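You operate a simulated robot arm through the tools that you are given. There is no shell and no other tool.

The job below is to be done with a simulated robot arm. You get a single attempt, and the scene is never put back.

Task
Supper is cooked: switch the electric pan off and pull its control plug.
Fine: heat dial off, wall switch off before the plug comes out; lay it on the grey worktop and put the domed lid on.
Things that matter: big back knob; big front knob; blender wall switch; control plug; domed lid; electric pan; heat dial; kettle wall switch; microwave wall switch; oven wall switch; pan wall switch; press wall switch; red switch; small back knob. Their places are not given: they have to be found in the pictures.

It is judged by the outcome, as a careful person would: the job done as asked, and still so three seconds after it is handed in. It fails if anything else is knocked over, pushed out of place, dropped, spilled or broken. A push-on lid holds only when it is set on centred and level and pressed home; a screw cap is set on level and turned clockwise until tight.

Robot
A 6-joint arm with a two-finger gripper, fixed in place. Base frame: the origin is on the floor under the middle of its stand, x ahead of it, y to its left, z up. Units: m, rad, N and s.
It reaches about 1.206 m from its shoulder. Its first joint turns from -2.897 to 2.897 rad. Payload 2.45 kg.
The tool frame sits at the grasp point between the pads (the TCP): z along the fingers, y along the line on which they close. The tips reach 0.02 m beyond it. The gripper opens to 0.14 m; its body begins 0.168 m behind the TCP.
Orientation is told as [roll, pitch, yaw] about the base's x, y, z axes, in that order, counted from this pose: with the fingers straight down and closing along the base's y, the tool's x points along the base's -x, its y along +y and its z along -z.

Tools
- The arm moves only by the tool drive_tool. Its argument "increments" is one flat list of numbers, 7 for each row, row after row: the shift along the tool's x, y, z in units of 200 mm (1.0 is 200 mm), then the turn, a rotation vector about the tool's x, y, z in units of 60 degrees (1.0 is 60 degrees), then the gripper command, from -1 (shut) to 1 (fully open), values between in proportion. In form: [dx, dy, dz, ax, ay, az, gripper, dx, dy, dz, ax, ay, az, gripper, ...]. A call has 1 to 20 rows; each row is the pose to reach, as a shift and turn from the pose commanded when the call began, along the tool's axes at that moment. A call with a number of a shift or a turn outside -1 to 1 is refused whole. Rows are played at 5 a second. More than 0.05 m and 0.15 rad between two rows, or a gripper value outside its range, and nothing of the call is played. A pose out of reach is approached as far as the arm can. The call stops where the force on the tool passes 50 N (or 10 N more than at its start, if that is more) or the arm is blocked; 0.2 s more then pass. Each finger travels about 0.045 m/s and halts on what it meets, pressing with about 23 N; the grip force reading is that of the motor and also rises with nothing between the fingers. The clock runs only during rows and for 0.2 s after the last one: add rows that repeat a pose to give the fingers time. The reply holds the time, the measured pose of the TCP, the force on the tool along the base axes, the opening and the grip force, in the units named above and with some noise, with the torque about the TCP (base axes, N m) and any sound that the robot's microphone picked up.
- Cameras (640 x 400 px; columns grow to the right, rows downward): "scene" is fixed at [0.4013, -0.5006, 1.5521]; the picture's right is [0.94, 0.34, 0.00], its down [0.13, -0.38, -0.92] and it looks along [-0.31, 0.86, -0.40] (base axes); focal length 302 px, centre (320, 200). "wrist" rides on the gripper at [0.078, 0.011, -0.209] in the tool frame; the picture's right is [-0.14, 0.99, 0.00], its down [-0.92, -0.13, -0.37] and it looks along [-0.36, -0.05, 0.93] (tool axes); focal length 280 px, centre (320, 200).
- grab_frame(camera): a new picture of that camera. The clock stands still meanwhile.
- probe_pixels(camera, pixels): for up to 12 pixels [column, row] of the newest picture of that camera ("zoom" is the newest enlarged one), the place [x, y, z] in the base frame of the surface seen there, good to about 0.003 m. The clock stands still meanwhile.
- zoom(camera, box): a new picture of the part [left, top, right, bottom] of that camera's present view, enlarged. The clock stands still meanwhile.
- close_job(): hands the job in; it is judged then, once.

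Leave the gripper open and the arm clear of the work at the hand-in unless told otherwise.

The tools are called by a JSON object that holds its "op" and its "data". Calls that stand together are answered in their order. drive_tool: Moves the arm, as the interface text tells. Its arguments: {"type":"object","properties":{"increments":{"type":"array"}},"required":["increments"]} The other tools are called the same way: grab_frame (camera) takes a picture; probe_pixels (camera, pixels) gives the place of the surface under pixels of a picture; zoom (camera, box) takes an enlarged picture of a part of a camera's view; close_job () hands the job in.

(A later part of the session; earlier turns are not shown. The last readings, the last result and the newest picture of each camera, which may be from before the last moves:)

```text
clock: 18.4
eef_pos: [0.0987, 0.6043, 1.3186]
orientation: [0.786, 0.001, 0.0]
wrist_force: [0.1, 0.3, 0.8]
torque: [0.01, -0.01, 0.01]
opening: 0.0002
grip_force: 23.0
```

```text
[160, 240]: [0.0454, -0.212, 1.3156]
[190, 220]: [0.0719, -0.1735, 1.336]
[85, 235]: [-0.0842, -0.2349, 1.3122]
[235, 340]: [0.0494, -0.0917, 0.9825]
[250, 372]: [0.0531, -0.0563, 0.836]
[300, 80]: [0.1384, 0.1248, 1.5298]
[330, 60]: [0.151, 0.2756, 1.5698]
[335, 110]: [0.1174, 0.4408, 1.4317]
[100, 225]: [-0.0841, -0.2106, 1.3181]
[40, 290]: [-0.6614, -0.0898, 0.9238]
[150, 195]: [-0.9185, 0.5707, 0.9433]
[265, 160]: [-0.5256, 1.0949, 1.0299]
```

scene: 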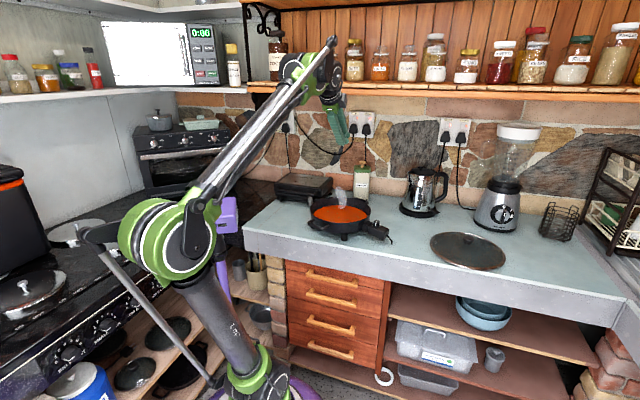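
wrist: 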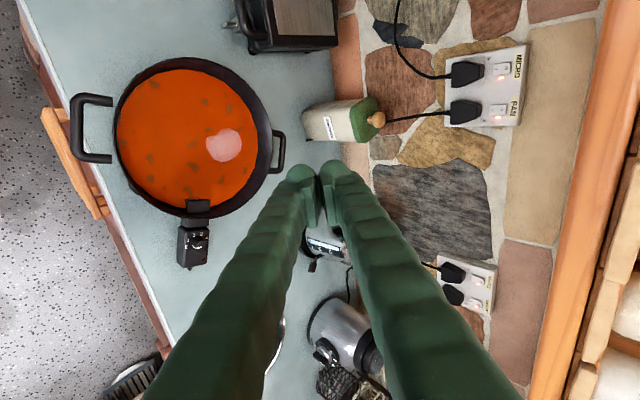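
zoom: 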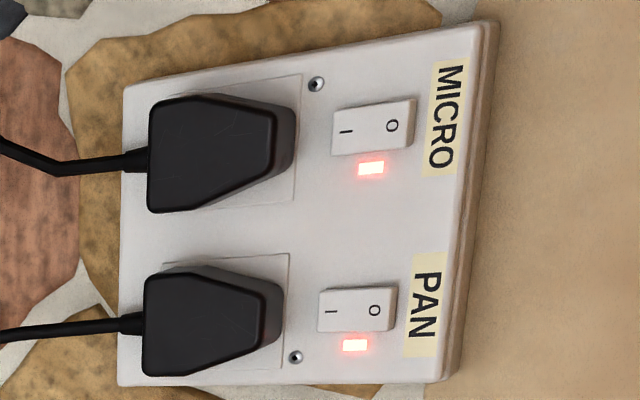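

The elbow has free space behind. Now I'll probe the rocker closely in this enlarged view.

{"op": "probe_pixels", "data": {"camera": "zoom", "pixels": [[376, 310], [392, 310], [388, 295], [388, 326], [330, 310], [320, 310], [356, 310], [356, 294], [356, 328], [276, 310], [410, 250], [200, 320]]}}

{"op": "probe_pixels", "data": {"camera": "zoom", "pixels": [[384, 310], [380, 302], [380, 320], [370, 310], [340, 310], [356, 345], [270, 270], [240, 300], [395, 126], [450, 300], [300, 230], [340, 128]]}}

```text
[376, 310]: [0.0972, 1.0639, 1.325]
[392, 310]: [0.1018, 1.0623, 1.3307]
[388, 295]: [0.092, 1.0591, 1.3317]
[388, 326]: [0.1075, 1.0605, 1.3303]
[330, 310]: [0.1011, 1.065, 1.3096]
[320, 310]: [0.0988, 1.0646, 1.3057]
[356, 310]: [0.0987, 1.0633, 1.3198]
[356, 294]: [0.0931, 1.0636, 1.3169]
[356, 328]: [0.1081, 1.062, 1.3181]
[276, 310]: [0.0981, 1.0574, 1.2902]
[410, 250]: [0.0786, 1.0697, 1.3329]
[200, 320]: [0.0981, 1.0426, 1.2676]
```

```text
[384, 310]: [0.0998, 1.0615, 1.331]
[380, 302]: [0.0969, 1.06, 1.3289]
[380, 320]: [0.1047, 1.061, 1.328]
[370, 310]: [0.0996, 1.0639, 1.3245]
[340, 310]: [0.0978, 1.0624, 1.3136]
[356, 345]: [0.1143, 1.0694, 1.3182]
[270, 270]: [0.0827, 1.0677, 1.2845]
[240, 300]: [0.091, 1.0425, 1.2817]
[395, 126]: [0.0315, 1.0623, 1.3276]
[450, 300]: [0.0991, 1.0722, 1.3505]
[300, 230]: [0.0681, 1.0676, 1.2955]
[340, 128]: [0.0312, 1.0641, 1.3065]
```

The rocker is centred at x 0.100, its top edge is at z≈1.332, and its pivot is at z≈1.318. I'll now level the fingers and move in front of it at y 0.85, z 1.344.

{"op": "drive_tool", "data": {"increments": [-0.0006, 0.0959, 0.0779, -0.075, 0, 0, -1, -0.0013, 0.1917, 0.1558, -0.15, 0, 0, -1, -0.002, 0.2876, 0.2337, -0.225, 0, 0, -1, -0.0026, 0.3834, 0.3116, -0.3, 0, 0, -1, -0.0033, 0.4793, 0.3895, -0.375, 0, 0, -1, -0.0039, 0.5751, 0.4674, -0.45, 0, 0, -1, -0.0045, 0.671, 0.5453, -0.525, 0, 0, -1, -0.0052, 0.7668, 0.6232, -0.6, 0, 0, -1, -0.0058, 0.8627, 0.7011, -0.675, 0, 0, -1, -0.0065, 0.9585, 0.779, -0.75, 0, 0, -1]}}

{"op": "grab_frame", "data": {"camera": "scene"}}

{"op": "grab_frame", "data": {"camera": "wrist"}}

```text
clock: 20.6
eef_pos: [0.101, 0.849, 1.3423]
orientation: [1.571, -0.001, 0.001]
wrist_force: [0.4, 0.2, -0.4]
torque: [-0.02, 0.0, -0.01]
opening: 0.0001
grip_force: 23.6
```

```text
taken
```

scene: 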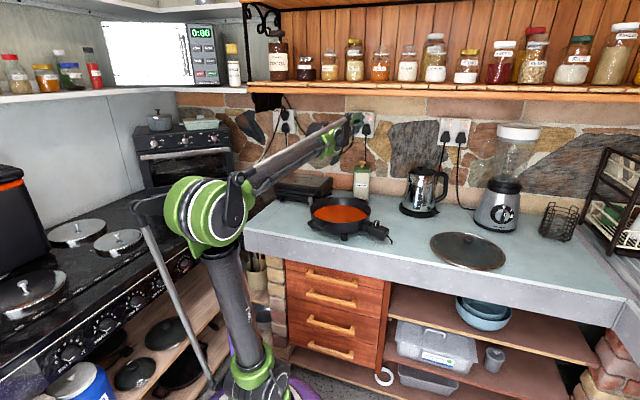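

```text
taken
```

wrist: 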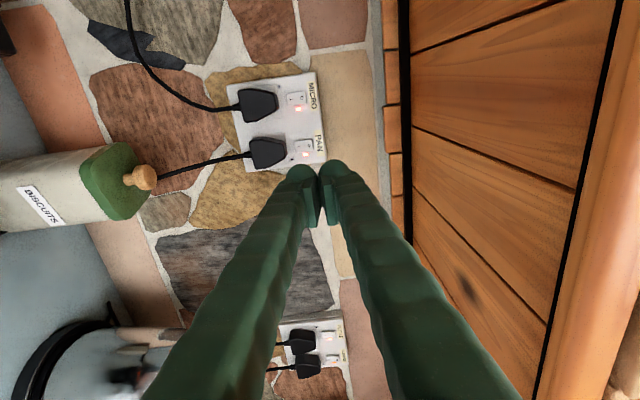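

The arm is under the shelf and in line with the rocker. I'll move forward to y≈1.02, about 2 cm short of contact, and look again.

{"op": "drive_tool", "data": {"increments": [0, 0, 0.13, 0, 0, 0, -1, 0, 0, 0.26, 0, 0, 0, -1, 0, 0, 0.39, 0, 0, 0, -1, 0, 0, 0.52, 0, 0, 0, -1, 0, 0, 0.65, 0, 0, 0, -1, 0, 0, 0.76, 0, 0, 0, -1, 0, 0, 0.84, 0, 0, 0, -1, 0, 0, 0.84, 0, 0, 0, -1]}}

{"op": "grab_frame", "data": {"camera": "scene"}}

{"op": "zoom", "data": {"camera": "wrist", "box": [230, 90, 390, 250]}}

{"op": "zoom", "data": {"camera": "scene", "box": [330, 95, 390, 145]}}

```text
clock: 22.4
eef_pos: [0.1009, 1.0159, 1.3442]
orientation: [1.572, 0.0, 0.0]
wrist_force: [-0.3, -0.2, 0.1]
torque: [0.03, -0.02, 0.01]
opening: 0.0
grip_force: 22.7
```

```text
taken
```

scene: 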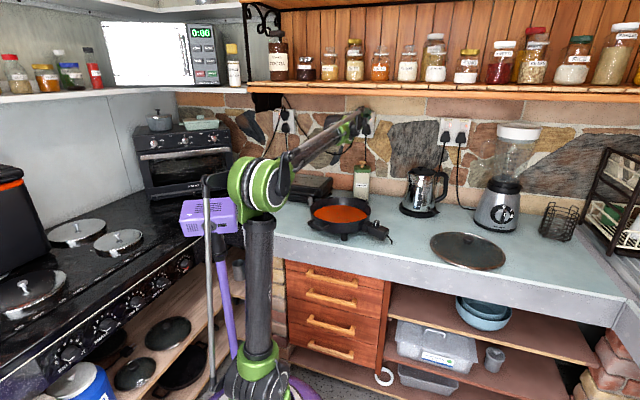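

```text
2.50 times, centred on (310, 170) of wrist
```

zoom: 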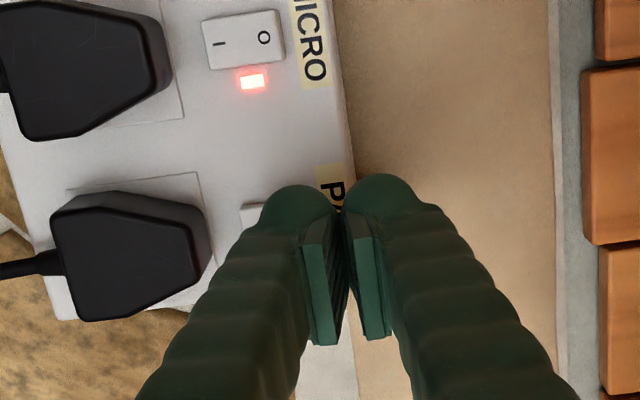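

```text
8.00 times, centred on (360, 120) of scene
```

zoom: 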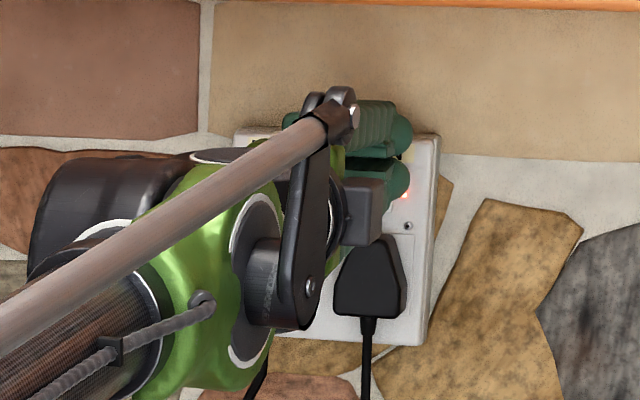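

The lower fingertip lines up with the upper (O) half of the PAN rocker. I'll push forward in small steps while watching the force.

{"op": "drive_tool", "data": {"increments": [0, 0, 0.04, 0, 0, 0, -1, 0, 0, 0.08, 0, 0, 0, -1, 0, 0, 0.105, 0, 0, 0, -1, 0, 0, 0.12, 0, 0, 0, -1]}}

```text
clock: 23.4
eef_pos: [0.1006, 1.0399, 1.3453]
orientation: [1.57, -0.001, 0.001]
wrist_force: [0.1, 0.3, 0.4]
torque: [-0.02, -0.01, 0.0]
opening: 0.0
grip_force: 22.9
```

No contact yet at y 1.040. I'll keep going in 2 mm steps.

{"op": "drive_tool", "data": {"increments": [0, 0, 0.01, 0, 0, 0, -1, 0, 0, 0.015, 0, 0, 0, -1, 0, 0, 0.02, 0, 0, 0, -1, 0, 0, 0.025, 0, 0, 0, -1]}}

{"op": "zoom", "data": {"camera": "scene", "box": [330, 95, 390, 145]}}

```text
clock: 24.4
eef_pos: [0.0996, 1.0443, 1.3453]
orientation: [1.57, 0.0, 0.0]
wrist_force: [0.3, -5.9, 2.4]
torque: [-0.03, 0.01, -0.01]
opening: 0.0001
grip_force: 22.7
heard: click
```

```text
8.00 times, centred on (360, 120) of scene
```

zoom: 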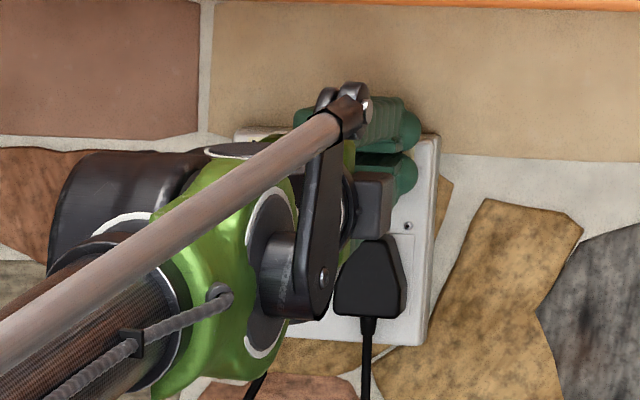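

I heard a click, and the neon at the plate no longer glows. I'll back off straight and check the rocker.

{"op": "drive_tool", "data": {"increments": [0, 0, -0.05, 0, 0, 0, -1, 0, 0, -0.15, 0, 0, 0, -1, 0, 0, -0.3, 0, 0, 0, -1, 0, 0, -0.45, 0, 0, 0, -1, 0, 0, -0.6, 0, 0, 0, -1, 0, 0, -0.8, 0, 0, 0, -1, 0, 0, -1, 0, 0, 0, -1, 0, 0, -1, 0, 0, 0, -1]}}

{"op": "zoom", "data": {"camera": "wrist", "box": [220, 60, 340, 180]}}

{"op": "zoom", "data": {"camera": "scene", "box": [330, 95, 390, 145]}}

```text
clock: 26.2
eef_pos: [0.1025, 0.8462, 1.3465]
orientation: [1.569, -0.001, -0.001]
wrist_force: [0.3, -0.8, 0.7]
torque: [0.01, -0.01, -0.02]
opening: 0.0002
grip_force: 23.2
```

```text
3.33 times, centred on (280, 120) of wrist
```

zoom: 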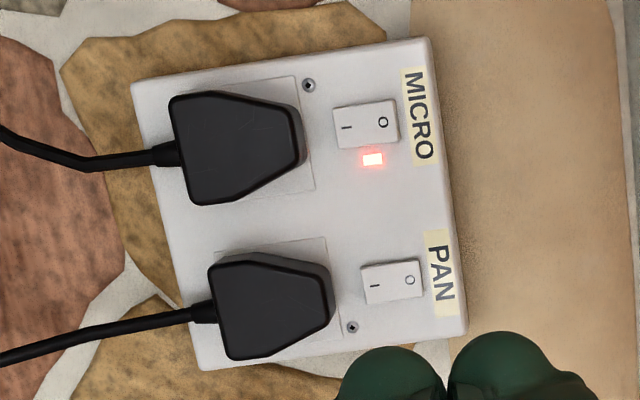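

```text
8.00 times, centred on (360, 120) of scene
```

zoom: 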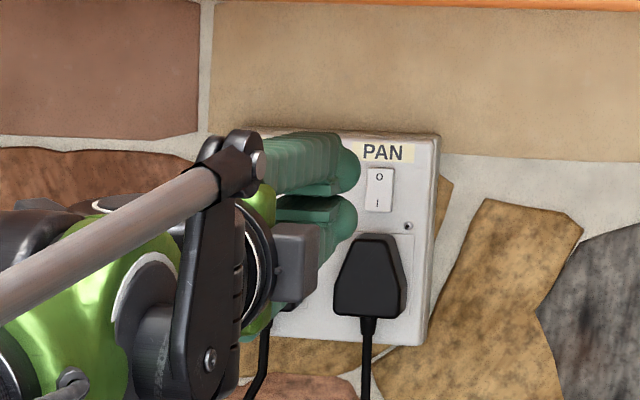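

The PAN neon is out and MICRO is still lit, so the wall switch is off. I'll go back out from under the shelf while tilting the fingers down.

{"op": "drive_tool", "data": {"increments": [0, -0.0125, -0.1, 0.075, 0, 0, -1, 0, -0.025, -0.2, 0.15, 0, 0, -1, 0, -0.0375, -0.3, 0.225, 0, 0, -1, 0, -0.05, -0.4, 0.3, 0, 0, -1, 0, -0.0625, -0.5, 0.375, 0, 0, -1, 0, -0.075, -0.6, 0.45, 0, 0, -1, 0, -0.0875, -0.7, 0.525, 0, 0, -1, 0, -0.1, -0.8, 0.6, 0, 0, -1, 0, -0.1125, -0.9, 0.675, 0, 0, -1, 0, -0.125, -1, 0.75, 0, 0, -1]}}

```text
clock: 28.4
eef_pos: [0.0991, 0.6413, 1.3214]
orientation: [0.784, -0.001, 0.001]
wrist_force: [-0.1, 0.1, 0.1]
torque: [-0.02, 0.02, 0.0]
opening: 0.0001
grip_force: 23.0
```

Now I rotate the fingers straight down above the plug area and open the gripper to about 0.08.

{"op": "drive_tool", "data": {"increments": [-0.05, -0.0392, 0.01, 0.075, 0, 0, -0.5, -0.1, -0.0784, 0.02, 0.15, 0, 0, 0, -0.15, -0.1176, 0.03, 0.225, 0, 0, 0.14, -0.2, -0.1568, 0.04, 0.3, 0, 0, 0.14, -0.25, -0.196, 0.05, 0.375, 0, 0, 0.14, -0.3, -0.2352, 0.06, 0.45, 0, 0, 0.14, -0.35, -0.2744, 0.07, 0.525, 0, 0, 0.14, -0.4, -0.3136, 0.08, 0.6, 0, 0, 0.14, -0.45, -0.3528, 0.09, 0.675, 0, 0, 0.14, -0.5, -0.392, 0.1025, 0.75, 0, 0, 0.14]}}

```text
clock: 30.6
eef_pos: [0.2043, 0.6038, 1.2483]
orientation: [-0.001, 0.0, -0.001]
wrist_force: [-0.3, -0.7, -0.6]
torque: [0.06, -0.02, -0.01]
opening: 0.0798
grip_force: 0.0
```

Fingers are down at (0.204, 0.604, 1.248). I'll move above the plug body with yaw -19.5° so the pads close across the body.

{"op": "drive_tool", "data": {"increments": [-0.0404, -0.0044, 0.11, 0, 0, 0.04, 0.0, -0.0809, -0.0089, 0.22, 0, 0, 0.08, 0.0, -0.1213, -0.0133, 0.33, 0, 0, 0.12, 0.0, -0.1618, -0.0178, 0.44, 0, 0, 0.16, 0.0, -0.2022, -0.0222, 0.55, 0, 0, 0.2, 0.0, -0.2426, -0.0266, 0.66, 0, 0, 0.245, 0.0, -0.2831, -0.0311, 0.78, 0, 0, 0.285, 0.0, -0.3235, -0.0355, 0.89, 0, 0, 0.325, 0.0, -0.3235, -0.0355, 0.89, 0, 0, 0.325, 0.0]}}

{"op": "grab_frame", "data": {"camera": "wrist"}}

{"op": "zoom", "data": {"camera": "wrist", "box": [240, 90, 400, 250]}}

```text
clock: 32.6
eef_pos: [0.2643, 0.5957, 1.0722]
orientation: [0.002, 0.0, -0.341]
wrist_force: [0.6, -0.3, -0.1]
torque: [-0.07, 0.02, 0.01]
opening: 0.0701
grip_force: 0.0
```

```text
taken
```

wrist: 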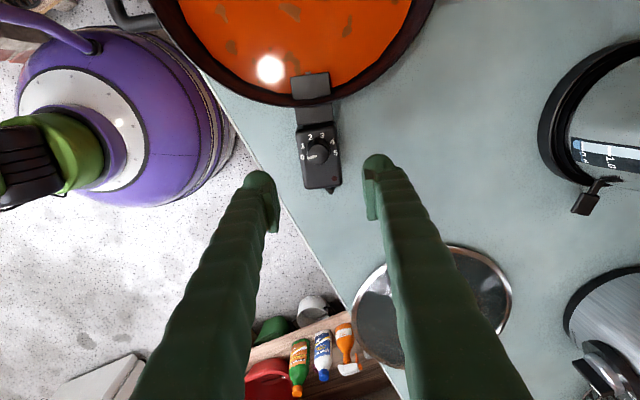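

```text
2.50 times, centred on (320, 170) of wrist
```

zoom: 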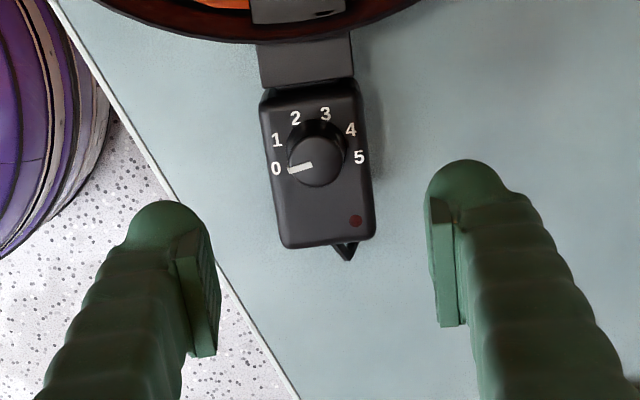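

The plug is parallel to the pads and centred between them. I'll probe the body corners for the exact grip point.

{"op": "probe_pixels", "data": {"camera": "zoom", "pixels": [[270, 110], [358, 103], [282, 235], [370, 230], [276, 170], [364, 165], [325, 238], [312, 95], [348, 255], [305, 60], [320, 205], [350, 200]]}}

{"op": "zoom", "data": {"camera": "scene", "box": [340, 180, 420, 250]}}

```text
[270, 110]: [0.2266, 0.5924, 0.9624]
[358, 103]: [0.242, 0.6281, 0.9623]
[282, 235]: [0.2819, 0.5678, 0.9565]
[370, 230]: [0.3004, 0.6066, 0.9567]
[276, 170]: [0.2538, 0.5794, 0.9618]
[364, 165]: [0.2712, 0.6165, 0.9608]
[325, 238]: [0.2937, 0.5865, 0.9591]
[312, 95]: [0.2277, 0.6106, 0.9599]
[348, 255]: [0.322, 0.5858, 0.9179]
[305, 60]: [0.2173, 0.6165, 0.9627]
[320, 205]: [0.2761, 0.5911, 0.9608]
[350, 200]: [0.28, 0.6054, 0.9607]
```

```text
5.71 times, centred on (380, 215) of scene
```

zoom: 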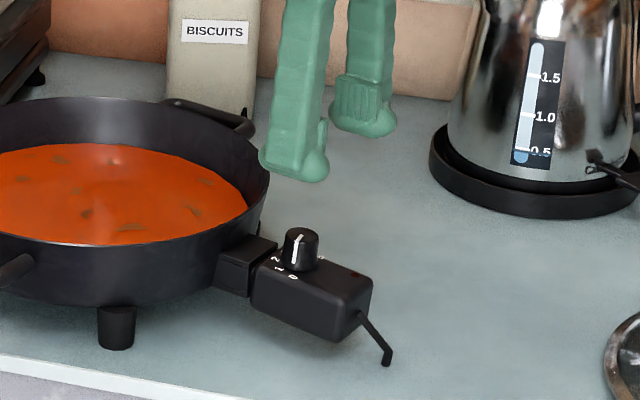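

The body axis is about -21° and the TCP is within 1 mm of the mid-line. I'll trim the yaw by -1.5° and descend to TCP z 0.950, with the tips at 0.930 beside the body.

{"op": "drive_tool", "data": {"increments": [0, 0, 0.1, 0, 0, 0.025, 0, 0, 0, 0.2, 0, 0, 0.025, 0, 0, 0, 0.3, 0, 0, 0.025, 0, 0, 0, 0.4, 0, 0, 0.025, 0, 0, 0, 0.5, 0, 0, 0.025, 0, 0, 0, 0.56, 0, 0, 0.025, 0, 0, 0, 0.61, 0, 0, 0.025, 0]}}

{"op": "zoom", "data": {"camera": "wrist", "box": [240, 110, 400, 270]}}

{"op": "zoom", "data": {"camera": "scene", "box": [340, 180, 420, 250]}}

```text
clock: 34.2
eef_pos: [0.2632, 0.5962, 0.9486]
orientation: [0.0, -0.001, -0.365]
wrist_force: [0.0, 0.2, 1.2]
torque: [-0.01, 0.02, 0.04]
opening: 0.07
grip_force: 0.0
```

```text
2.50 times, centred on (320, 190) of wrist
```

zoom: 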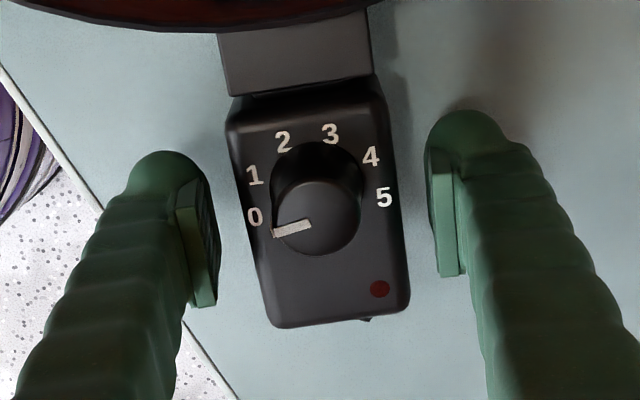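

```text
5.71 times, centred on (380, 215) of scene
```

zoom: 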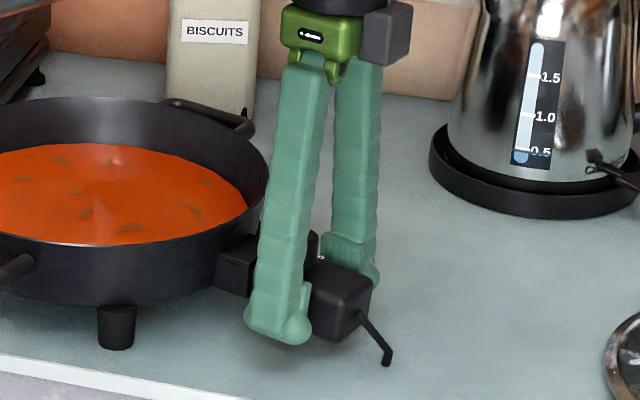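

Both pads flank the body evenly. I'll close on the plug.

{"op": "drive_tool", "data": {"increments": [0, 0, 0, 0, 0, 0, -0.3, 0, 0, 0, 0, 0, 0, -0.4, 0, 0, 0, 0, 0, 0, -0.5, 0, 0, 0, 0, 0, 0, -1, 0, 0, 0, 0, 0, 0, -1]}}

{"op": "zoom", "data": {"camera": "wrist", "box": [240, 110, 400, 270]}}

```text
clock: 35.4
eef_pos: [0.2636, 0.5955, 0.9485]
orientation: [0.0, -0.001, -0.366]
wrist_force: [2.5, 2.3, 0.2]
torque: [0.0, -0.11, -0.05]
opening: 0.047
grip_force: 23.1
```

```text
2.50 times, centred on (320, 190) of wrist
```

zoom: 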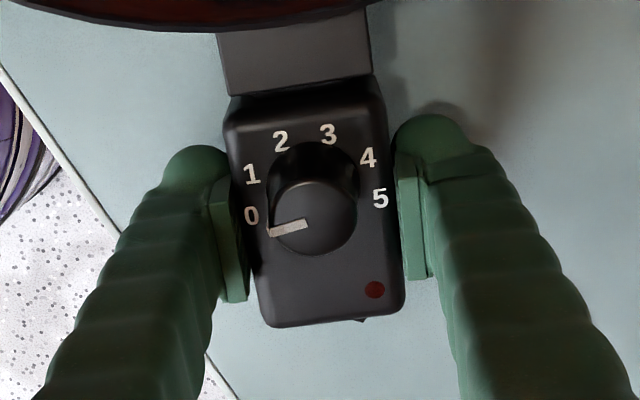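

Gripped firmly (opening 0.047). I'll pull straight along the plug axis, away from the pan.

{"op": "drive_tool", "data": {"increments": [-0.02, 0, 0, 0, 0, 0, -1, -0.04, 0, 0, 0, 0, 0, -1, -0.06, 0, 0, 0, 0, 0, -1, -0.09, 0, 0, 0, 0, 0, -1, -0.12, 0, 0, 0, 0, 0, -1, -0.15, 0, 0, 0, 0, 0, -1, -0.19, 0, 0, 0, 0, 0, -1, -0.23, 0, 0, 0, 0, 0, -1]}}

{"op": "zoom", "data": {"camera": "scene", "box": [295, 175, 425, 255]}}

```text
clock: 37.2
eef_pos: [0.3078, 0.5815, 0.9486]
orientation: [-0.001, 0.001, -0.367]
wrist_force: [0.8, 0.0, 0.6]
torque: [-0.03, -0.04, -0.02]
opening: 0.0472
grip_force: 23.1
```

```text
4.92 times, centred on (360, 215) of scene
```

zoom: 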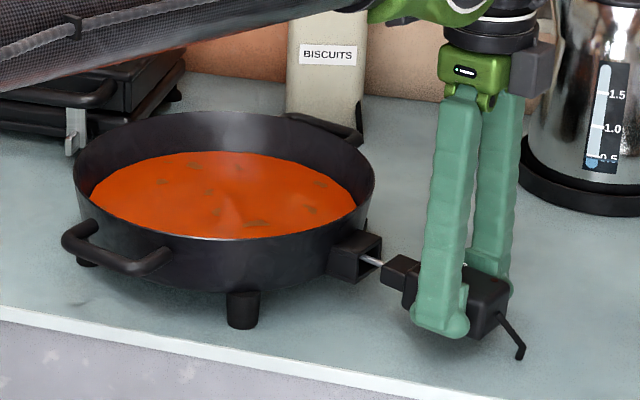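

The plug is sliding out and its probe rod is still in the socket. I'll continue along the same line.

{"op": "drive_tool", "data": {"increments": [-0.05, 0, 0, 0, 0, 0, -1, -0.1, 0, 0, 0, 0, 0, -1, -0.15, 0, 0, 0, 0, 0, -1, -0.2, 0, 0, 0, 0, 0, -1, -0.25, 0, 0, 0, 0, 0, -1, -0.3, 0, 0, 0, 0, 0, -1, -0.35, 0, 0, 0, 0, 0, -1]}}

{"op": "zoom", "data": {"camera": "scene", "box": [295, 175, 455, 275]}}

{"op": "grab_frame", "data": {"camera": "wrist"}}

```text
clock: 38.8
eef_pos: [0.3739, 0.5552, 0.9486]
orientation: [0.0, 0.0, -0.367]
wrist_force: [-0.2, 1.0, -0.3]
torque: [-0.01, -0.03, 0.03]
opening: 0.0472
grip_force: 22.6
```

```text
4.00 times, centred on (375, 225) of scene
```

zoom: 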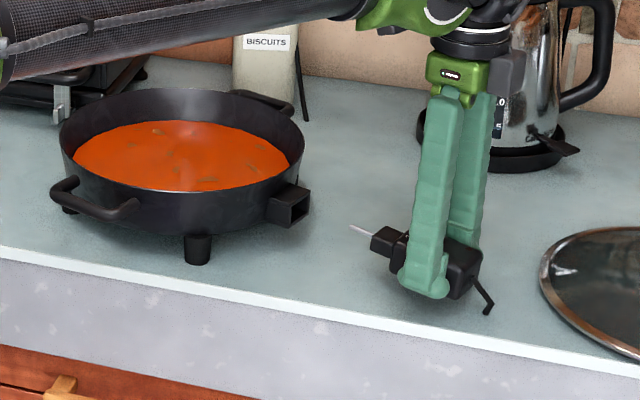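

```text
taken
```

wrist: 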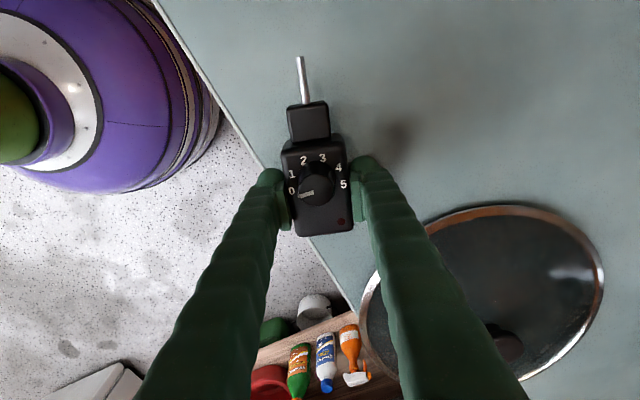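

The plug is clear of the socket with its rod. I'll carry it a little back over the free worktop, to about (0.358, 0.655), 5 mm higher.

{"op": "drive_tool", "data": {"increments": [0.05, 0.088, -0.025, 0, 0, 0, -1, 0.101, 0.175, -0.025, 0, 0, 0, -1, 0.152, 0.263, -0.025, 0, 0, 0, -1, 0.203, 0.35, -0.025, 0, 0, 0, -1, 0.253, 0.438, -0.025, 0, 0, 0, -1, 0.253, 0.438, -0.025, 0, 0, 0, -1]}}

{"op": "zoom", "data": {"camera": "scene", "box": [340, 190, 440, 260]}}

```text
clock: 40.2
eef_pos: [0.357, 0.6548, 0.9551]
orientation: [-0.001, 0.001, -0.365]
wrist_force: [-0.6, 0.3, -1.7]
torque: [-0.02, -0.01, 0.0]
opening: 0.0473
grip_force: 23.8
```

```text
5.71 times, centred on (390, 225) of scene
```

zoom: 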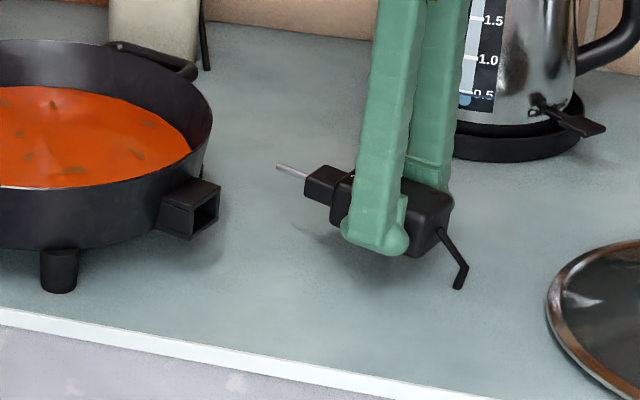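

The spot below is free. I'll lower slowly in 4 mm steps and watch for contact.

{"op": "drive_tool", "data": {"increments": [0, 0, 0.02, 0, 0, 0, -1, 0, 0, 0.04, 0, 0, 0, -1, 0, 0, 0.06, 0, 0, 0, -1, 0, 0, 0.08, 0, 0, 0, -1, 0, 0, 0.1, 0, 0, 0, -1, 0, 0, 0.12, 0, 0, 0, -1]}}

{"op": "zoom", "data": {"camera": "scene", "box": [340, 190, 440, 260]}}

```text
clock: 41.6
eef_pos: [0.3568, 0.6546, 0.9303]
orientation: [-0.001, 0.001, -0.366]
wrist_force: [1.1, -0.6, -2.0]
torque: [0.05, -0.01, 0.02]
opening: 0.0471
grip_force: 22.9
```

```text
5.71 times, centred on (390, 225) of scene
```

zoom: 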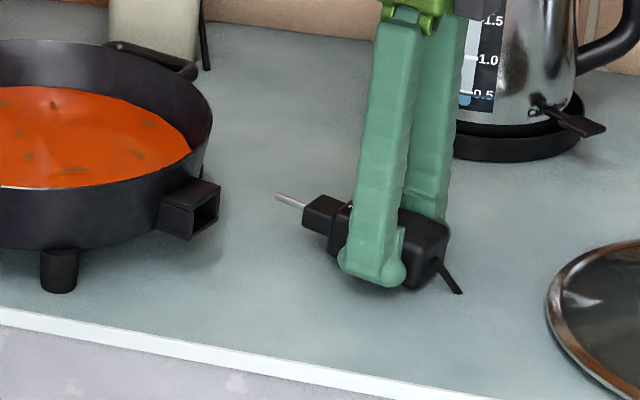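

The cord stub does not resist. About 1 cm remains, so I'll continue in 2 mm steps.

{"op": "drive_tool", "data": {"increments": [0, 0, 0.01, 0, 0, 0, -1, 0, 0, 0.02, 0, 0, 0, -1, 0, 0, 0.03, 0, 0, 0, -1, 0, 0, 0.036, 0, 0, 0, -1]}}

{"op": "zoom", "data": {"camera": "scene", "box": [360, 205, 420, 245]}}

```text
clock: 42.6
eef_pos: [0.3577, 0.6557, 0.9246]
orientation: [0.0, -0.001, -0.367]
wrist_force: [-5.3, -1.3, 14.1]
torque: [-0.18, -0.37, -0.08]
opening: 0.0475
grip_force: 23.0
```

```text
10.00 times, centred on (390, 225) of scene
```

zoom: 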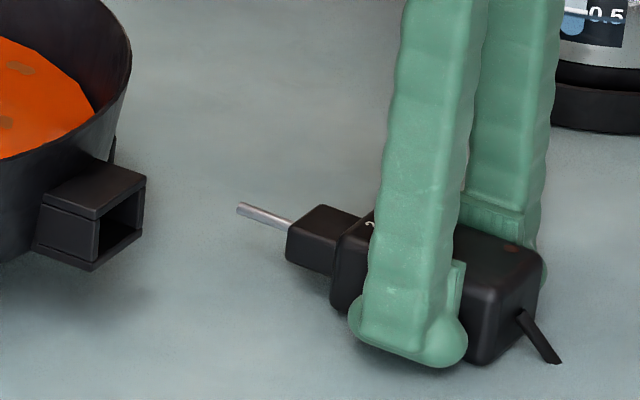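

Contact is about 14 N, so the plug rests on the worktop. I'll relieve it by 1 mm, open gently and rise straight up.

{"op": "drive_tool", "data": {"increments": [0, 0, -0.006, 0, 0, 0, -1, 0, 0, -0.006, 0, 0, 0, -0.2, 0, 0, -0.006, 0, 0, 0, 0, 0, 0, -0.006, 0, 0, 0, 0.1, 0, 0, -0.006, 0, 0, 0, 0.1, 0, 0, -0.1, 0, 0, 0, 0.1, 0, 0, -0.25, 0, 0, 0, 0.1, 0, 0, -0.45, 0, 0, 0, 0.1, 0, 0, -0.65, 0, 0, 0, 0.1, 0, 0, -0.85, 0, 0, 0, 0.1]}}

{"op": "grab_frame", "data": {"camera": "scene"}}

{"op": "grab_frame", "data": {"camera": "wrist"}}

{"op": "zoom", "data": {"camera": "scene", "box": [295, 185, 445, 275]}}

```text
clock: 44.8
eef_pos: [0.3605, 0.654, 1.0947]
orientation: [-0.001, -0.001, -0.368]
wrist_force: [0.3, -0.3, 0.6]
torque: [0.0, 0.03, 0.0]
opening: 0.0771
grip_force: 0.1
```

```text
taken
```

scene: 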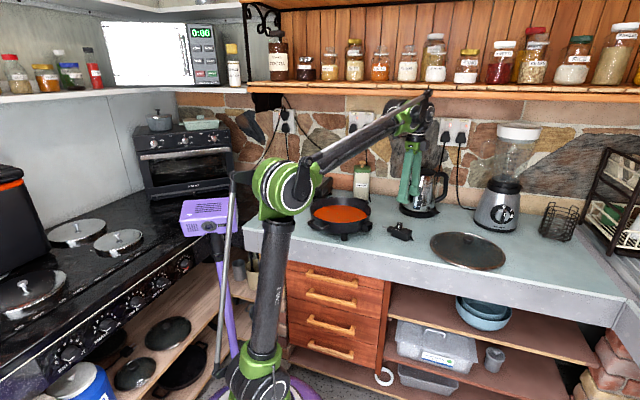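

```text
taken
```

wrist: 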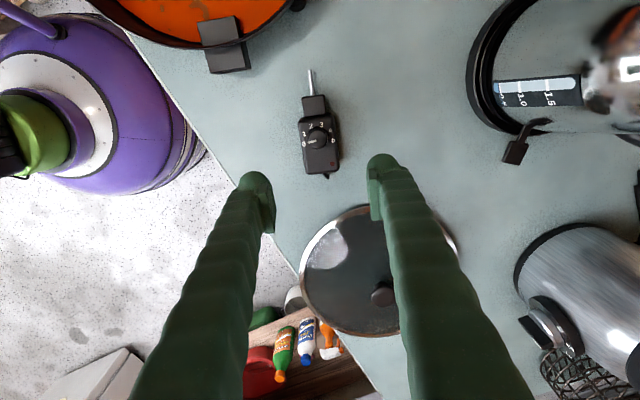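

```text
4.27 times, centred on (370, 230) of scene
```

zoom: 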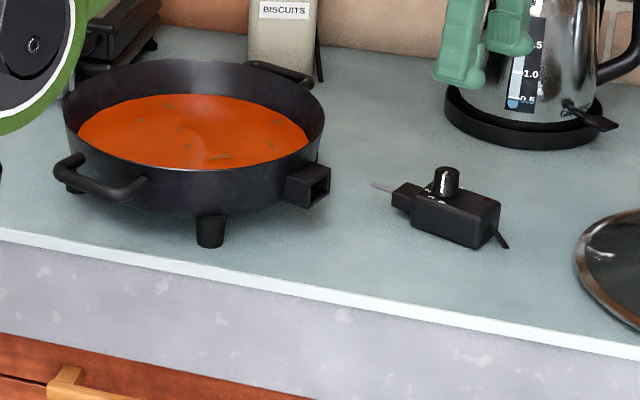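

The plug lies flat on the worktop. Next is the lid: I'll move toward a hover over its knob and bring the yaw to 0.

{"op": "drive_tool", "data": {"increments": [-0.108, 0.032, -0.0125, 0, 0, -0.044, 0.1, -0.216, 0.0645, -0.025, 0, 0, -0.0875, 0.1, -0.324, 0.0968, -0.0375, 0, 0, -0.131, 0.1, -0.4325, 0.129, -0.05, 0, 0, -0.175, 0.1, -0.54, 0.161, -0.0625, 0, 0, -0.219, 0.1, -0.649, 0.1935, -0.075, 0, 0, -0.2625, 0.1, -0.757, 0.226, -0.0875, 0, 0, -0.306, 0.1, -0.865, 0.258, -0.1, 0, 0, -0.35, 0.1]}}

{"op": "grab_frame", "data": {"camera": "wrist"}}

{"op": "zoom", "data": {"camera": "scene", "box": [400, 190, 540, 290]}}

```text
clock: 46.6
eef_pos: [0.5374, 0.6427, 1.1143]
orientation: [0.001, 0.0, 0.001]
wrist_force: [0.1, 0.7, -0.4]
torque: [-0.01, -0.03, -0.01]
opening: 0.077
grip_force: 0.2
```

```text
taken
```

wrist: 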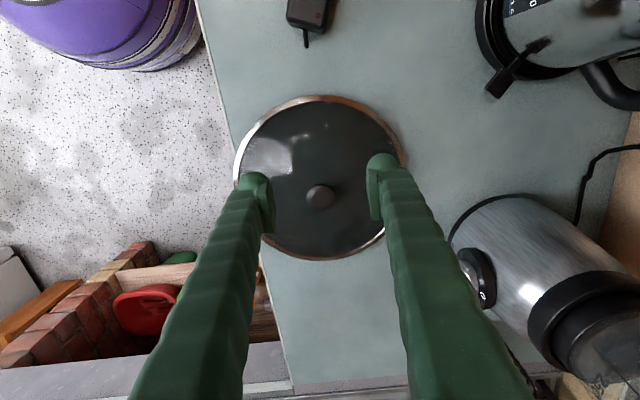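

```text
4.00 times, centred on (470, 240) of scene
```

zoom: 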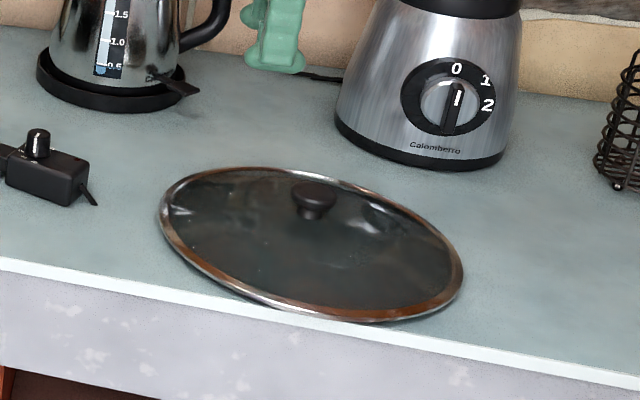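

The lid knob is at wrist (320,196) and the rim is fully visible. I'll probe both.

{"op": "zoom", "data": {"camera": "wrist", "box": [220, 80, 420, 270]}}

{"op": "probe_pixels", "data": {"camera": "wrist", "pixels": [[320, 196], [310, 196], [331, 196], [320, 186], [320, 206], [320, 98], [258, 120], [390, 125], [302, 254], [370, 245], [283, 108], [355, 103]]}}

```text
2.11 times, centred on (320, 175) of wrist
```

zoom: 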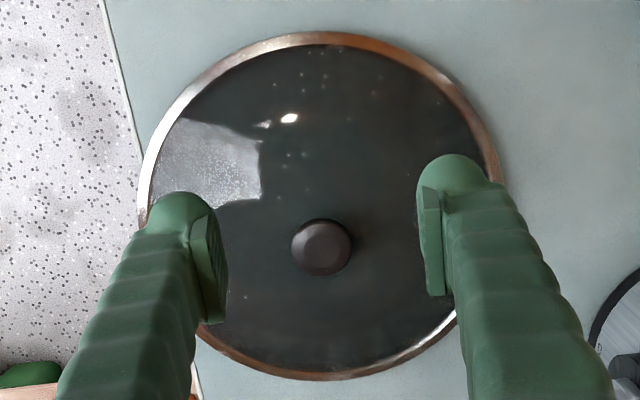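

```text
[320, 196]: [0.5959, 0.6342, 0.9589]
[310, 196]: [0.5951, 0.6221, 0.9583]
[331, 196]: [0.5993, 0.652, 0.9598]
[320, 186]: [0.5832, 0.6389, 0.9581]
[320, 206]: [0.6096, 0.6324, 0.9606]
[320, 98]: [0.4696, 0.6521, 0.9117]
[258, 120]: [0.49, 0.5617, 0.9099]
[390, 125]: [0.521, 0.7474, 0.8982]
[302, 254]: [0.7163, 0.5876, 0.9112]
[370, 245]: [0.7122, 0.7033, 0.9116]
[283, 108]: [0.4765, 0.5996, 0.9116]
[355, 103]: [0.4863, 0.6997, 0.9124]
```

The lid centre and its knob coincide at about (0.599, 0.633), and the rim radius is about 0.130. I'll move over it and down to TCP z≈1.02.

{"op": "drive_tool", "data": {"increments": [-0.062, -0.01, 0.07, 0, 0, 0, 0.1, -0.123, -0.0194, 0.15, 0, 0, 0, 0.1, -0.185, -0.029, 0.23, 0, 0, 0, 0.1, -0.246, -0.039, 0.31, 0, 0, 0, 0.1, -0.308, -0.0485, 0.39, 0, 0, 0, 0.1, -0.308, -0.0485, 0.47, 0, 0, 0, 0.1, -0.308, -0.0485, 0.47, 0, 0, 0, 0.1]}}

{"op": "grab_frame", "data": {"camera": "wrist"}}

{"op": "zoom", "data": {"camera": "wrist", "box": [260, 120, 380, 240]}}

```text
clock: 48.2
eef_pos: [0.5991, 0.6335, 1.0163]
orientation: [0.0, 0.0, -0.001]
wrist_force: [0.3, -0.7, -0.3]
torque: [0.01, -0.02, -0.02]
opening: 0.0772
grip_force: 0.1
```

```text
taken
```

wrist: 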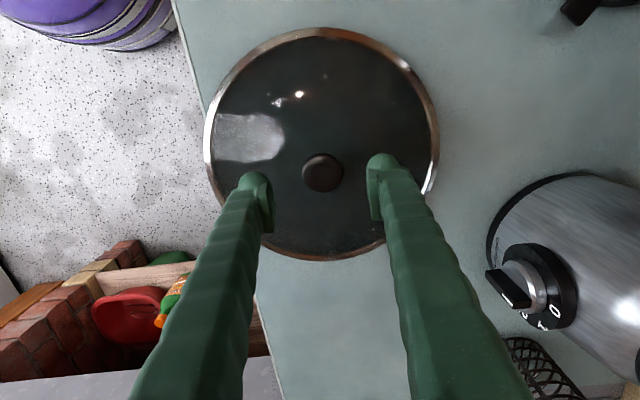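

```text
3.33 times, centred on (320, 180) of wrist
```

zoom: 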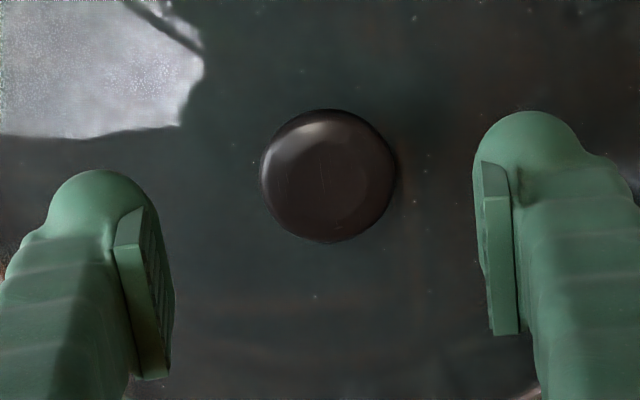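

The knob appears about 2 mm to the right of the TCP line. I'll probe its edges for fine centring.

{"op": "probe_pixels", "data": {"camera": "zoom", "pixels": [[328, 175], [266, 175], [392, 175], [328, 114], [328, 238], [285, 130], [372, 220], [372, 130], [285, 220], [330, 185], [320, 170], [335, 170]]}}

```text
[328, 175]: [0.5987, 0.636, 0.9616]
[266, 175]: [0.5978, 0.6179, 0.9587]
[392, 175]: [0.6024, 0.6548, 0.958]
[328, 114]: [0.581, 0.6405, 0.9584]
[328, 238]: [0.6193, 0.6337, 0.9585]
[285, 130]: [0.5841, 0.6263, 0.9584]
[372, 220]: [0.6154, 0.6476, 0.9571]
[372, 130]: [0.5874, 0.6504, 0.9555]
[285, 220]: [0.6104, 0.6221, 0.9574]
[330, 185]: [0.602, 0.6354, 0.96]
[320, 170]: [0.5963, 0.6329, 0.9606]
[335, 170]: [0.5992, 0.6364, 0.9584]
```

The knob centre is (0.5995, 0.6364). I'll also re-probe the lid rim from here to see whether it agrees.

{"op": "probe_pixels", "data": {"camera": "wrist", "pixels": [[320, 30], [250, 55], [213, 110], [208, 150], [395, 60], [430, 105], [436, 140], [300, 257], [350, 254], [380, 243], [280, 40], [360, 38]]}}

{"op": "zoom", "data": {"camera": "wrist", "box": [195, 15, 455, 275]}}

```text
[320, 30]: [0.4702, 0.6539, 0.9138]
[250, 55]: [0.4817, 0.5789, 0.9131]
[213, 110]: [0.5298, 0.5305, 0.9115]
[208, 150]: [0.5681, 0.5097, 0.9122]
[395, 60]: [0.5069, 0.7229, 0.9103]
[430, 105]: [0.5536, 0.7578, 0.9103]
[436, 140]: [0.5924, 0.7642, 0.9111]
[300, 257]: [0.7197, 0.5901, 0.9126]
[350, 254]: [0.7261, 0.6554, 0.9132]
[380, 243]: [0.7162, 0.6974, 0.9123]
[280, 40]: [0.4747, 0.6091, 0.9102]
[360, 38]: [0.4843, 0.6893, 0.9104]
```

```text
1.54 times, centred on (325, 145) of wrist
```

zoom: 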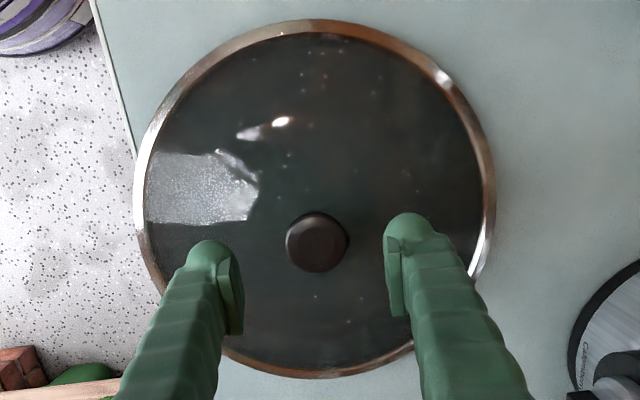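

The rim fit agrees with the knob at (0.5996, 0.6364). I'll shift +2.6 mm in y and descend to TCP z 0.958, which puts the tips just above the glass.

{"op": "drive_tool", "data": {"increments": [0, 0.013, 0.08, 0, 0, 0, 0.1, 0, 0.013, 0.16, 0, 0, 0, 0.1, 0, 0.013, 0.23, 0, 0, 0, 0.1, 0, 0.013, 0.27, 0, 0, 0, 0.1, 0, 0.013, 0.29, 0, 0, 0, 0.1]}}

{"op": "zoom", "data": {"camera": "wrist", "box": [240, 110, 400, 270]}}

{"op": "zoom", "data": {"camera": "scene", "box": [430, 200, 510, 270]}}

```text
clock: 49.4
eef_pos: [0.599, 0.6342, 0.9608]
orientation: [-0.001, 0.001, -0.001]
wrist_force: [-1.0, 0.8, -0.1]
torque: [0.01, 0.02, 0.0]
opening: 0.0771
grip_force: 0.1
```

```text
2.50 times, centred on (320, 190) of wrist
```

zoom: 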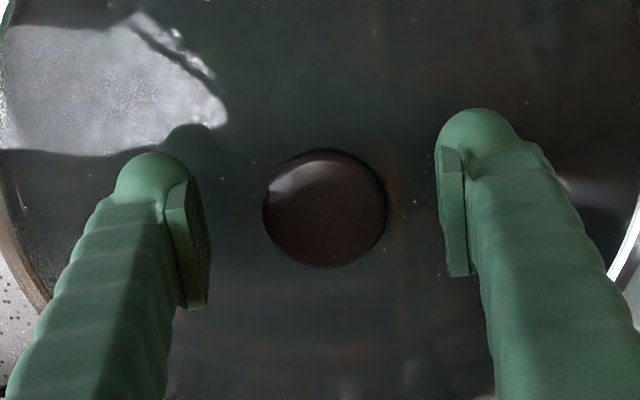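

```text
5.71 times, centred on (470, 235) of scene
```

zoom: 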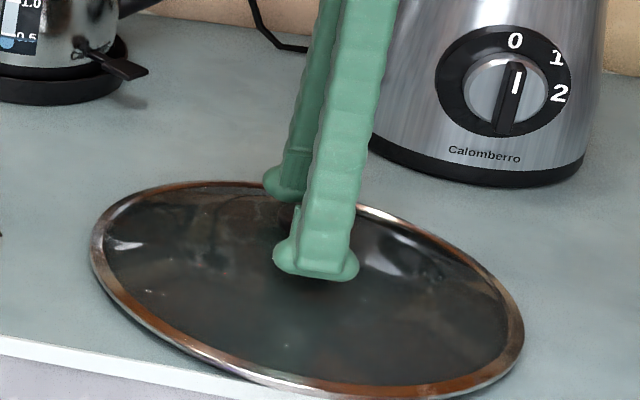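

The knob is centred within about 1 mm. I'll lower 2 mm more and close on it.

{"op": "drive_tool", "data": {"increments": [0, 0.004, 0.01, 0, 0, 0, 0.1, 0, 0.004, 0.01, 0, 0, 0, -0.2, 0, 0.004, 0.01, 0, 0, 0, -0.4, 0, 0.004, 0.01, 0, 0, 0, -0.45, 0, 0.004, 0.01, 0, 0, 0, -1, 0, 0.004, 0.01, 0, 0, 0, -1, 0, 0.004, 0.01, 0, 0, 0, -1]}}

{"op": "zoom", "data": {"camera": "wrist", "box": [240, 110, 400, 270]}}

```text
clock: 51.0
eef_pos: [0.5999, 0.6347, 0.9602]
orientation: [0.0, -0.002, 0.0]
wrist_force: [0.0, 1.6, 0.9]
torque: [0.05, -0.05, -0.01]
opening: 0.038
grip_force: 22.8
```

```text
2.50 times, centred on (320, 190) of wrist
```

zoom: 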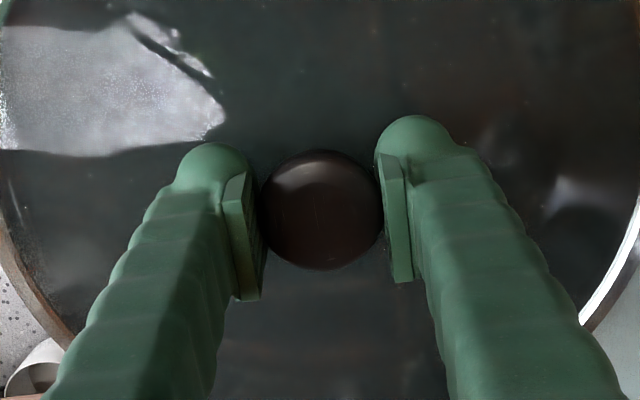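

Gripped (opening 0.038). I'll lift slowly straight up and check that the lid hangs level.

{"op": "drive_tool", "data": {"increments": [0, 0, -0.03, 0, 0, 0, -1, 0, 0, -0.08, 0, 0, 0, -1, 0, 0, -0.15, 0, 0, 0, -1, 0, 0, -0.25, 0, 0, 0, -1, 0, 0, -0.35, 0, 0, 0, -1, 0, 0, -0.45, 0, 0, 0, -1, 0, 0, -0.55, 0, 0, 0, -1, 0, 0, -0.65, 0, 0, 0, -1, 0, 0, -0.75, 0, 0, 0, -1, 0, 0, -0.8, 0, 0, 0, -1]}}

{"op": "grab_frame", "data": {"camera": "scene"}}

{"op": "grab_frame", "data": {"camera": "wrist"}}

{"op": "zoom", "data": {"camera": "scene", "box": [400, 140, 540, 260]}}

```text
clock: 53.2
eef_pos: [0.5991, 0.6343, 1.1189]
orientation: [0.001, 0.001, 0.0]
wrist_force: [-0.3, -0.1, 0.0]
torque: [0.02, 0.0, 0.04]
opening: 0.0
grip_force: 22.9
```

```text
taken
```

scene: 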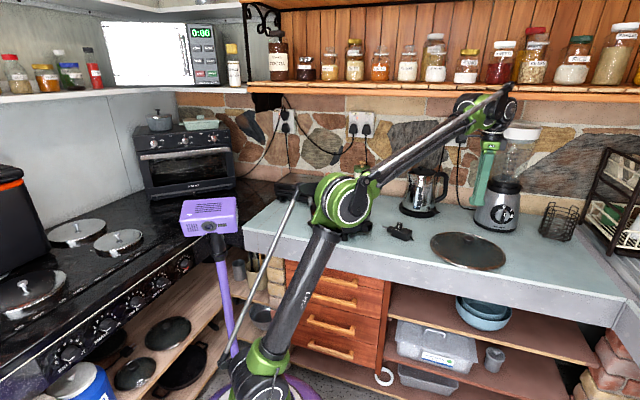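

```text
taken
```

wrist: 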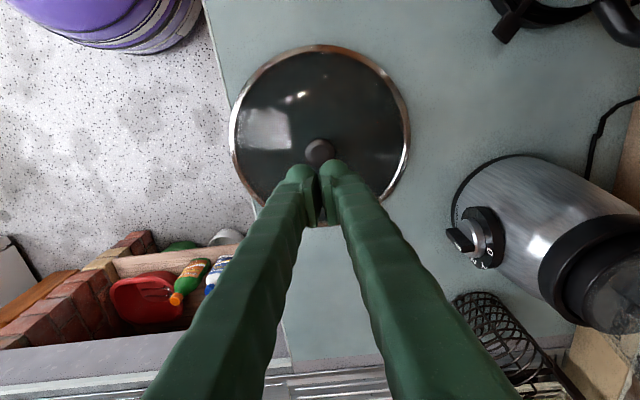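

```text
3.33 times, centred on (470, 200) of scene
```

zoom: 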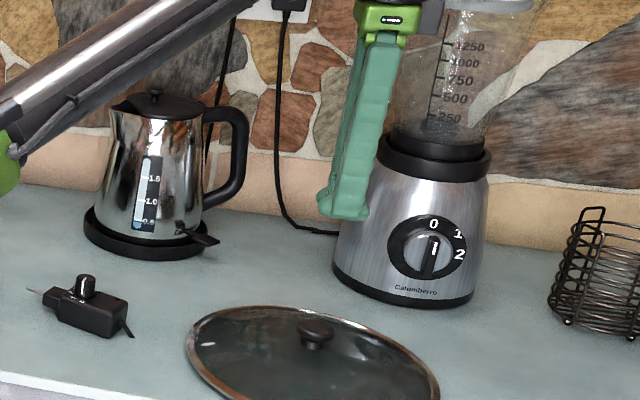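

The knob slipped out of the grip: the fingers are at 0 and the lid stayed on the worktop. I had it too high on the bevelled cap. I'll check the lid's place and the knob's profile.

{"op": "zoom", "data": {"camera": "scene", "box": [445, 225, 495, 260]}}

{"op": "probe_pixels", "data": {"camera": "zoom", "pixels": [[265, 115], [265, 135], [265, 150], [265, 165], [265, 178], [265, 195], [265, 210], [215, 130], [318, 130], [255, 200], [262, 188], [240, 230]]}}

{"op": "zoom", "data": {"camera": "wrist", "box": [220, 35, 420, 235]}}

{"op": "probe_pixels", "data": {"camera": "wrist", "pixels": [[319, 152], [306, 152], [332, 152], [319, 141], [319, 164], [320, 48], [262, 72], [236, 110], [234, 150], [380, 75], [404, 115], [403, 150]]}}

```text
11.43 times, centred on (470, 242) of scene
```

zoom: 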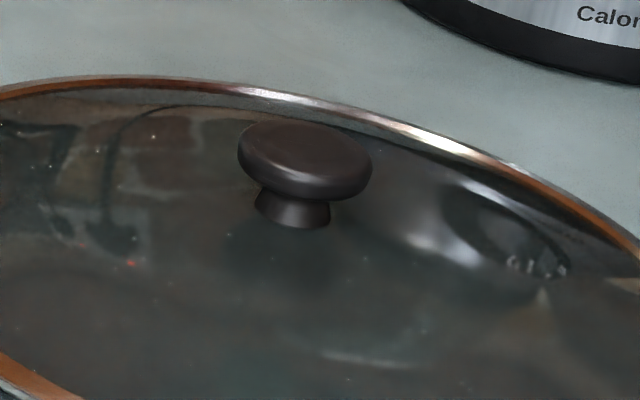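

```text
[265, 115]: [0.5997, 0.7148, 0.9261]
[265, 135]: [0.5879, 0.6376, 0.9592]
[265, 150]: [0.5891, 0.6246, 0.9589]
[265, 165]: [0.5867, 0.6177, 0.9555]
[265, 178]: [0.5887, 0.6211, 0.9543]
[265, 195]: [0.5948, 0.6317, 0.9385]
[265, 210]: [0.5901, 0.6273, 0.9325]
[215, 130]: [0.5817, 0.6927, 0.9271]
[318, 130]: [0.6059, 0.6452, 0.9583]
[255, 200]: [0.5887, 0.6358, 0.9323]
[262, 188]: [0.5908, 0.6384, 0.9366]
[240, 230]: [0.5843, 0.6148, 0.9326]
```

```text
2.00 times, centred on (320, 135) of wrist
```

zoom: 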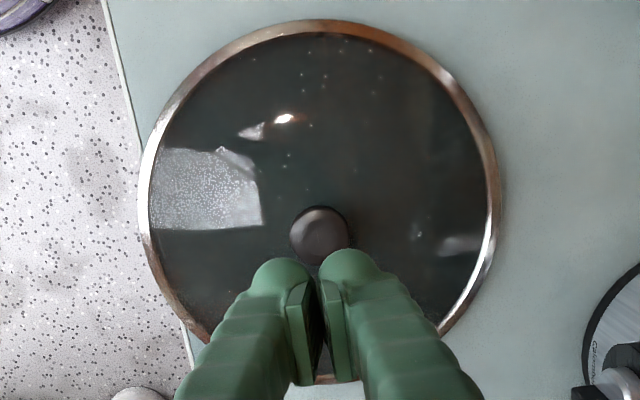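

```text
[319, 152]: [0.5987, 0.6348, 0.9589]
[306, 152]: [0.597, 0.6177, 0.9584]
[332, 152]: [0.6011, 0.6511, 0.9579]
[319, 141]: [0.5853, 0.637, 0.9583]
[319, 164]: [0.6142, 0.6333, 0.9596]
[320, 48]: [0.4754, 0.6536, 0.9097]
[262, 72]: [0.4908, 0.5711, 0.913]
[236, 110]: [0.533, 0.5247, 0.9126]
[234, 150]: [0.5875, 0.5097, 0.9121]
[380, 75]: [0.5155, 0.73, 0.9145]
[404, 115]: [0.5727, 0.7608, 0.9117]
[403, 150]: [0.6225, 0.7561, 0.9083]
```

The lid has not moved. I'll open the fingers and look closely at where the pads sit relative to the tips, so that I grip the cap at its widest with the pads.

{"op": "drive_tool", "data": {"increments": [0, 0, 0, 0, 0, 0, -0.5, 0, 0, 0, 0, 0, 0, 0.1, 0, 0, 0, 0, 0, 0, 0.1, 0, 0, 0, 0, 0, 0, 0.1, 0, 0, 0, 0, 0, 0, 0.1]}}

{"op": "zoom", "data": {"camera": "scene", "box": [455, 140, 515, 215]}}

{"op": "zoom", "data": {"camera": "wrist", "box": [220, 130, 420, 290]}}

```text
clock: 54.4
eef_pos: [0.6007, 0.6354, 1.1197]
orientation: [-0.001, -0.001, -0.001]
wrist_force: [0.8, -0.2, 0.3]
torque: [-0.01, 0.02, -0.03]
opening: 0.0769
grip_force: 0.1
```

```text
5.33 times, centred on (485, 178) of scene
```

zoom: 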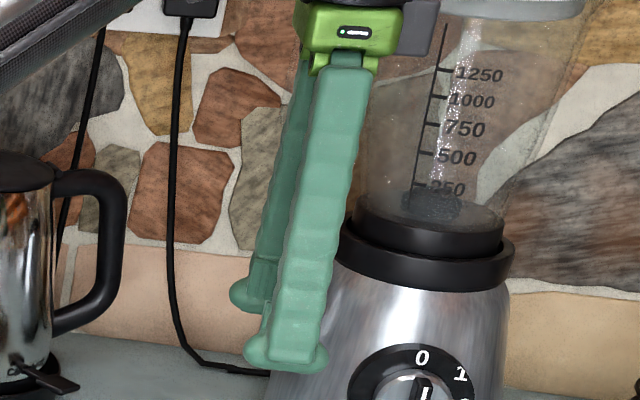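

```text
2.50 times, centred on (320, 210) of wrist
```

zoom: 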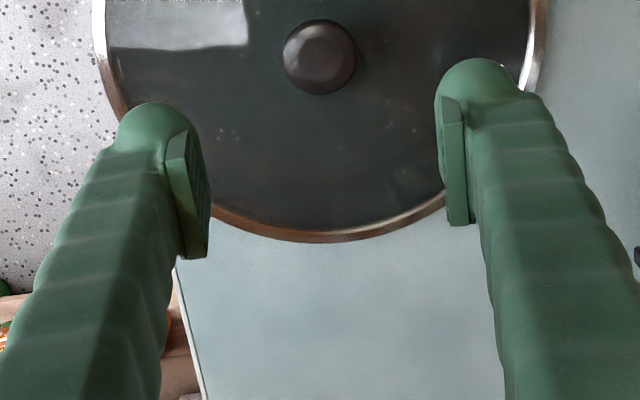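

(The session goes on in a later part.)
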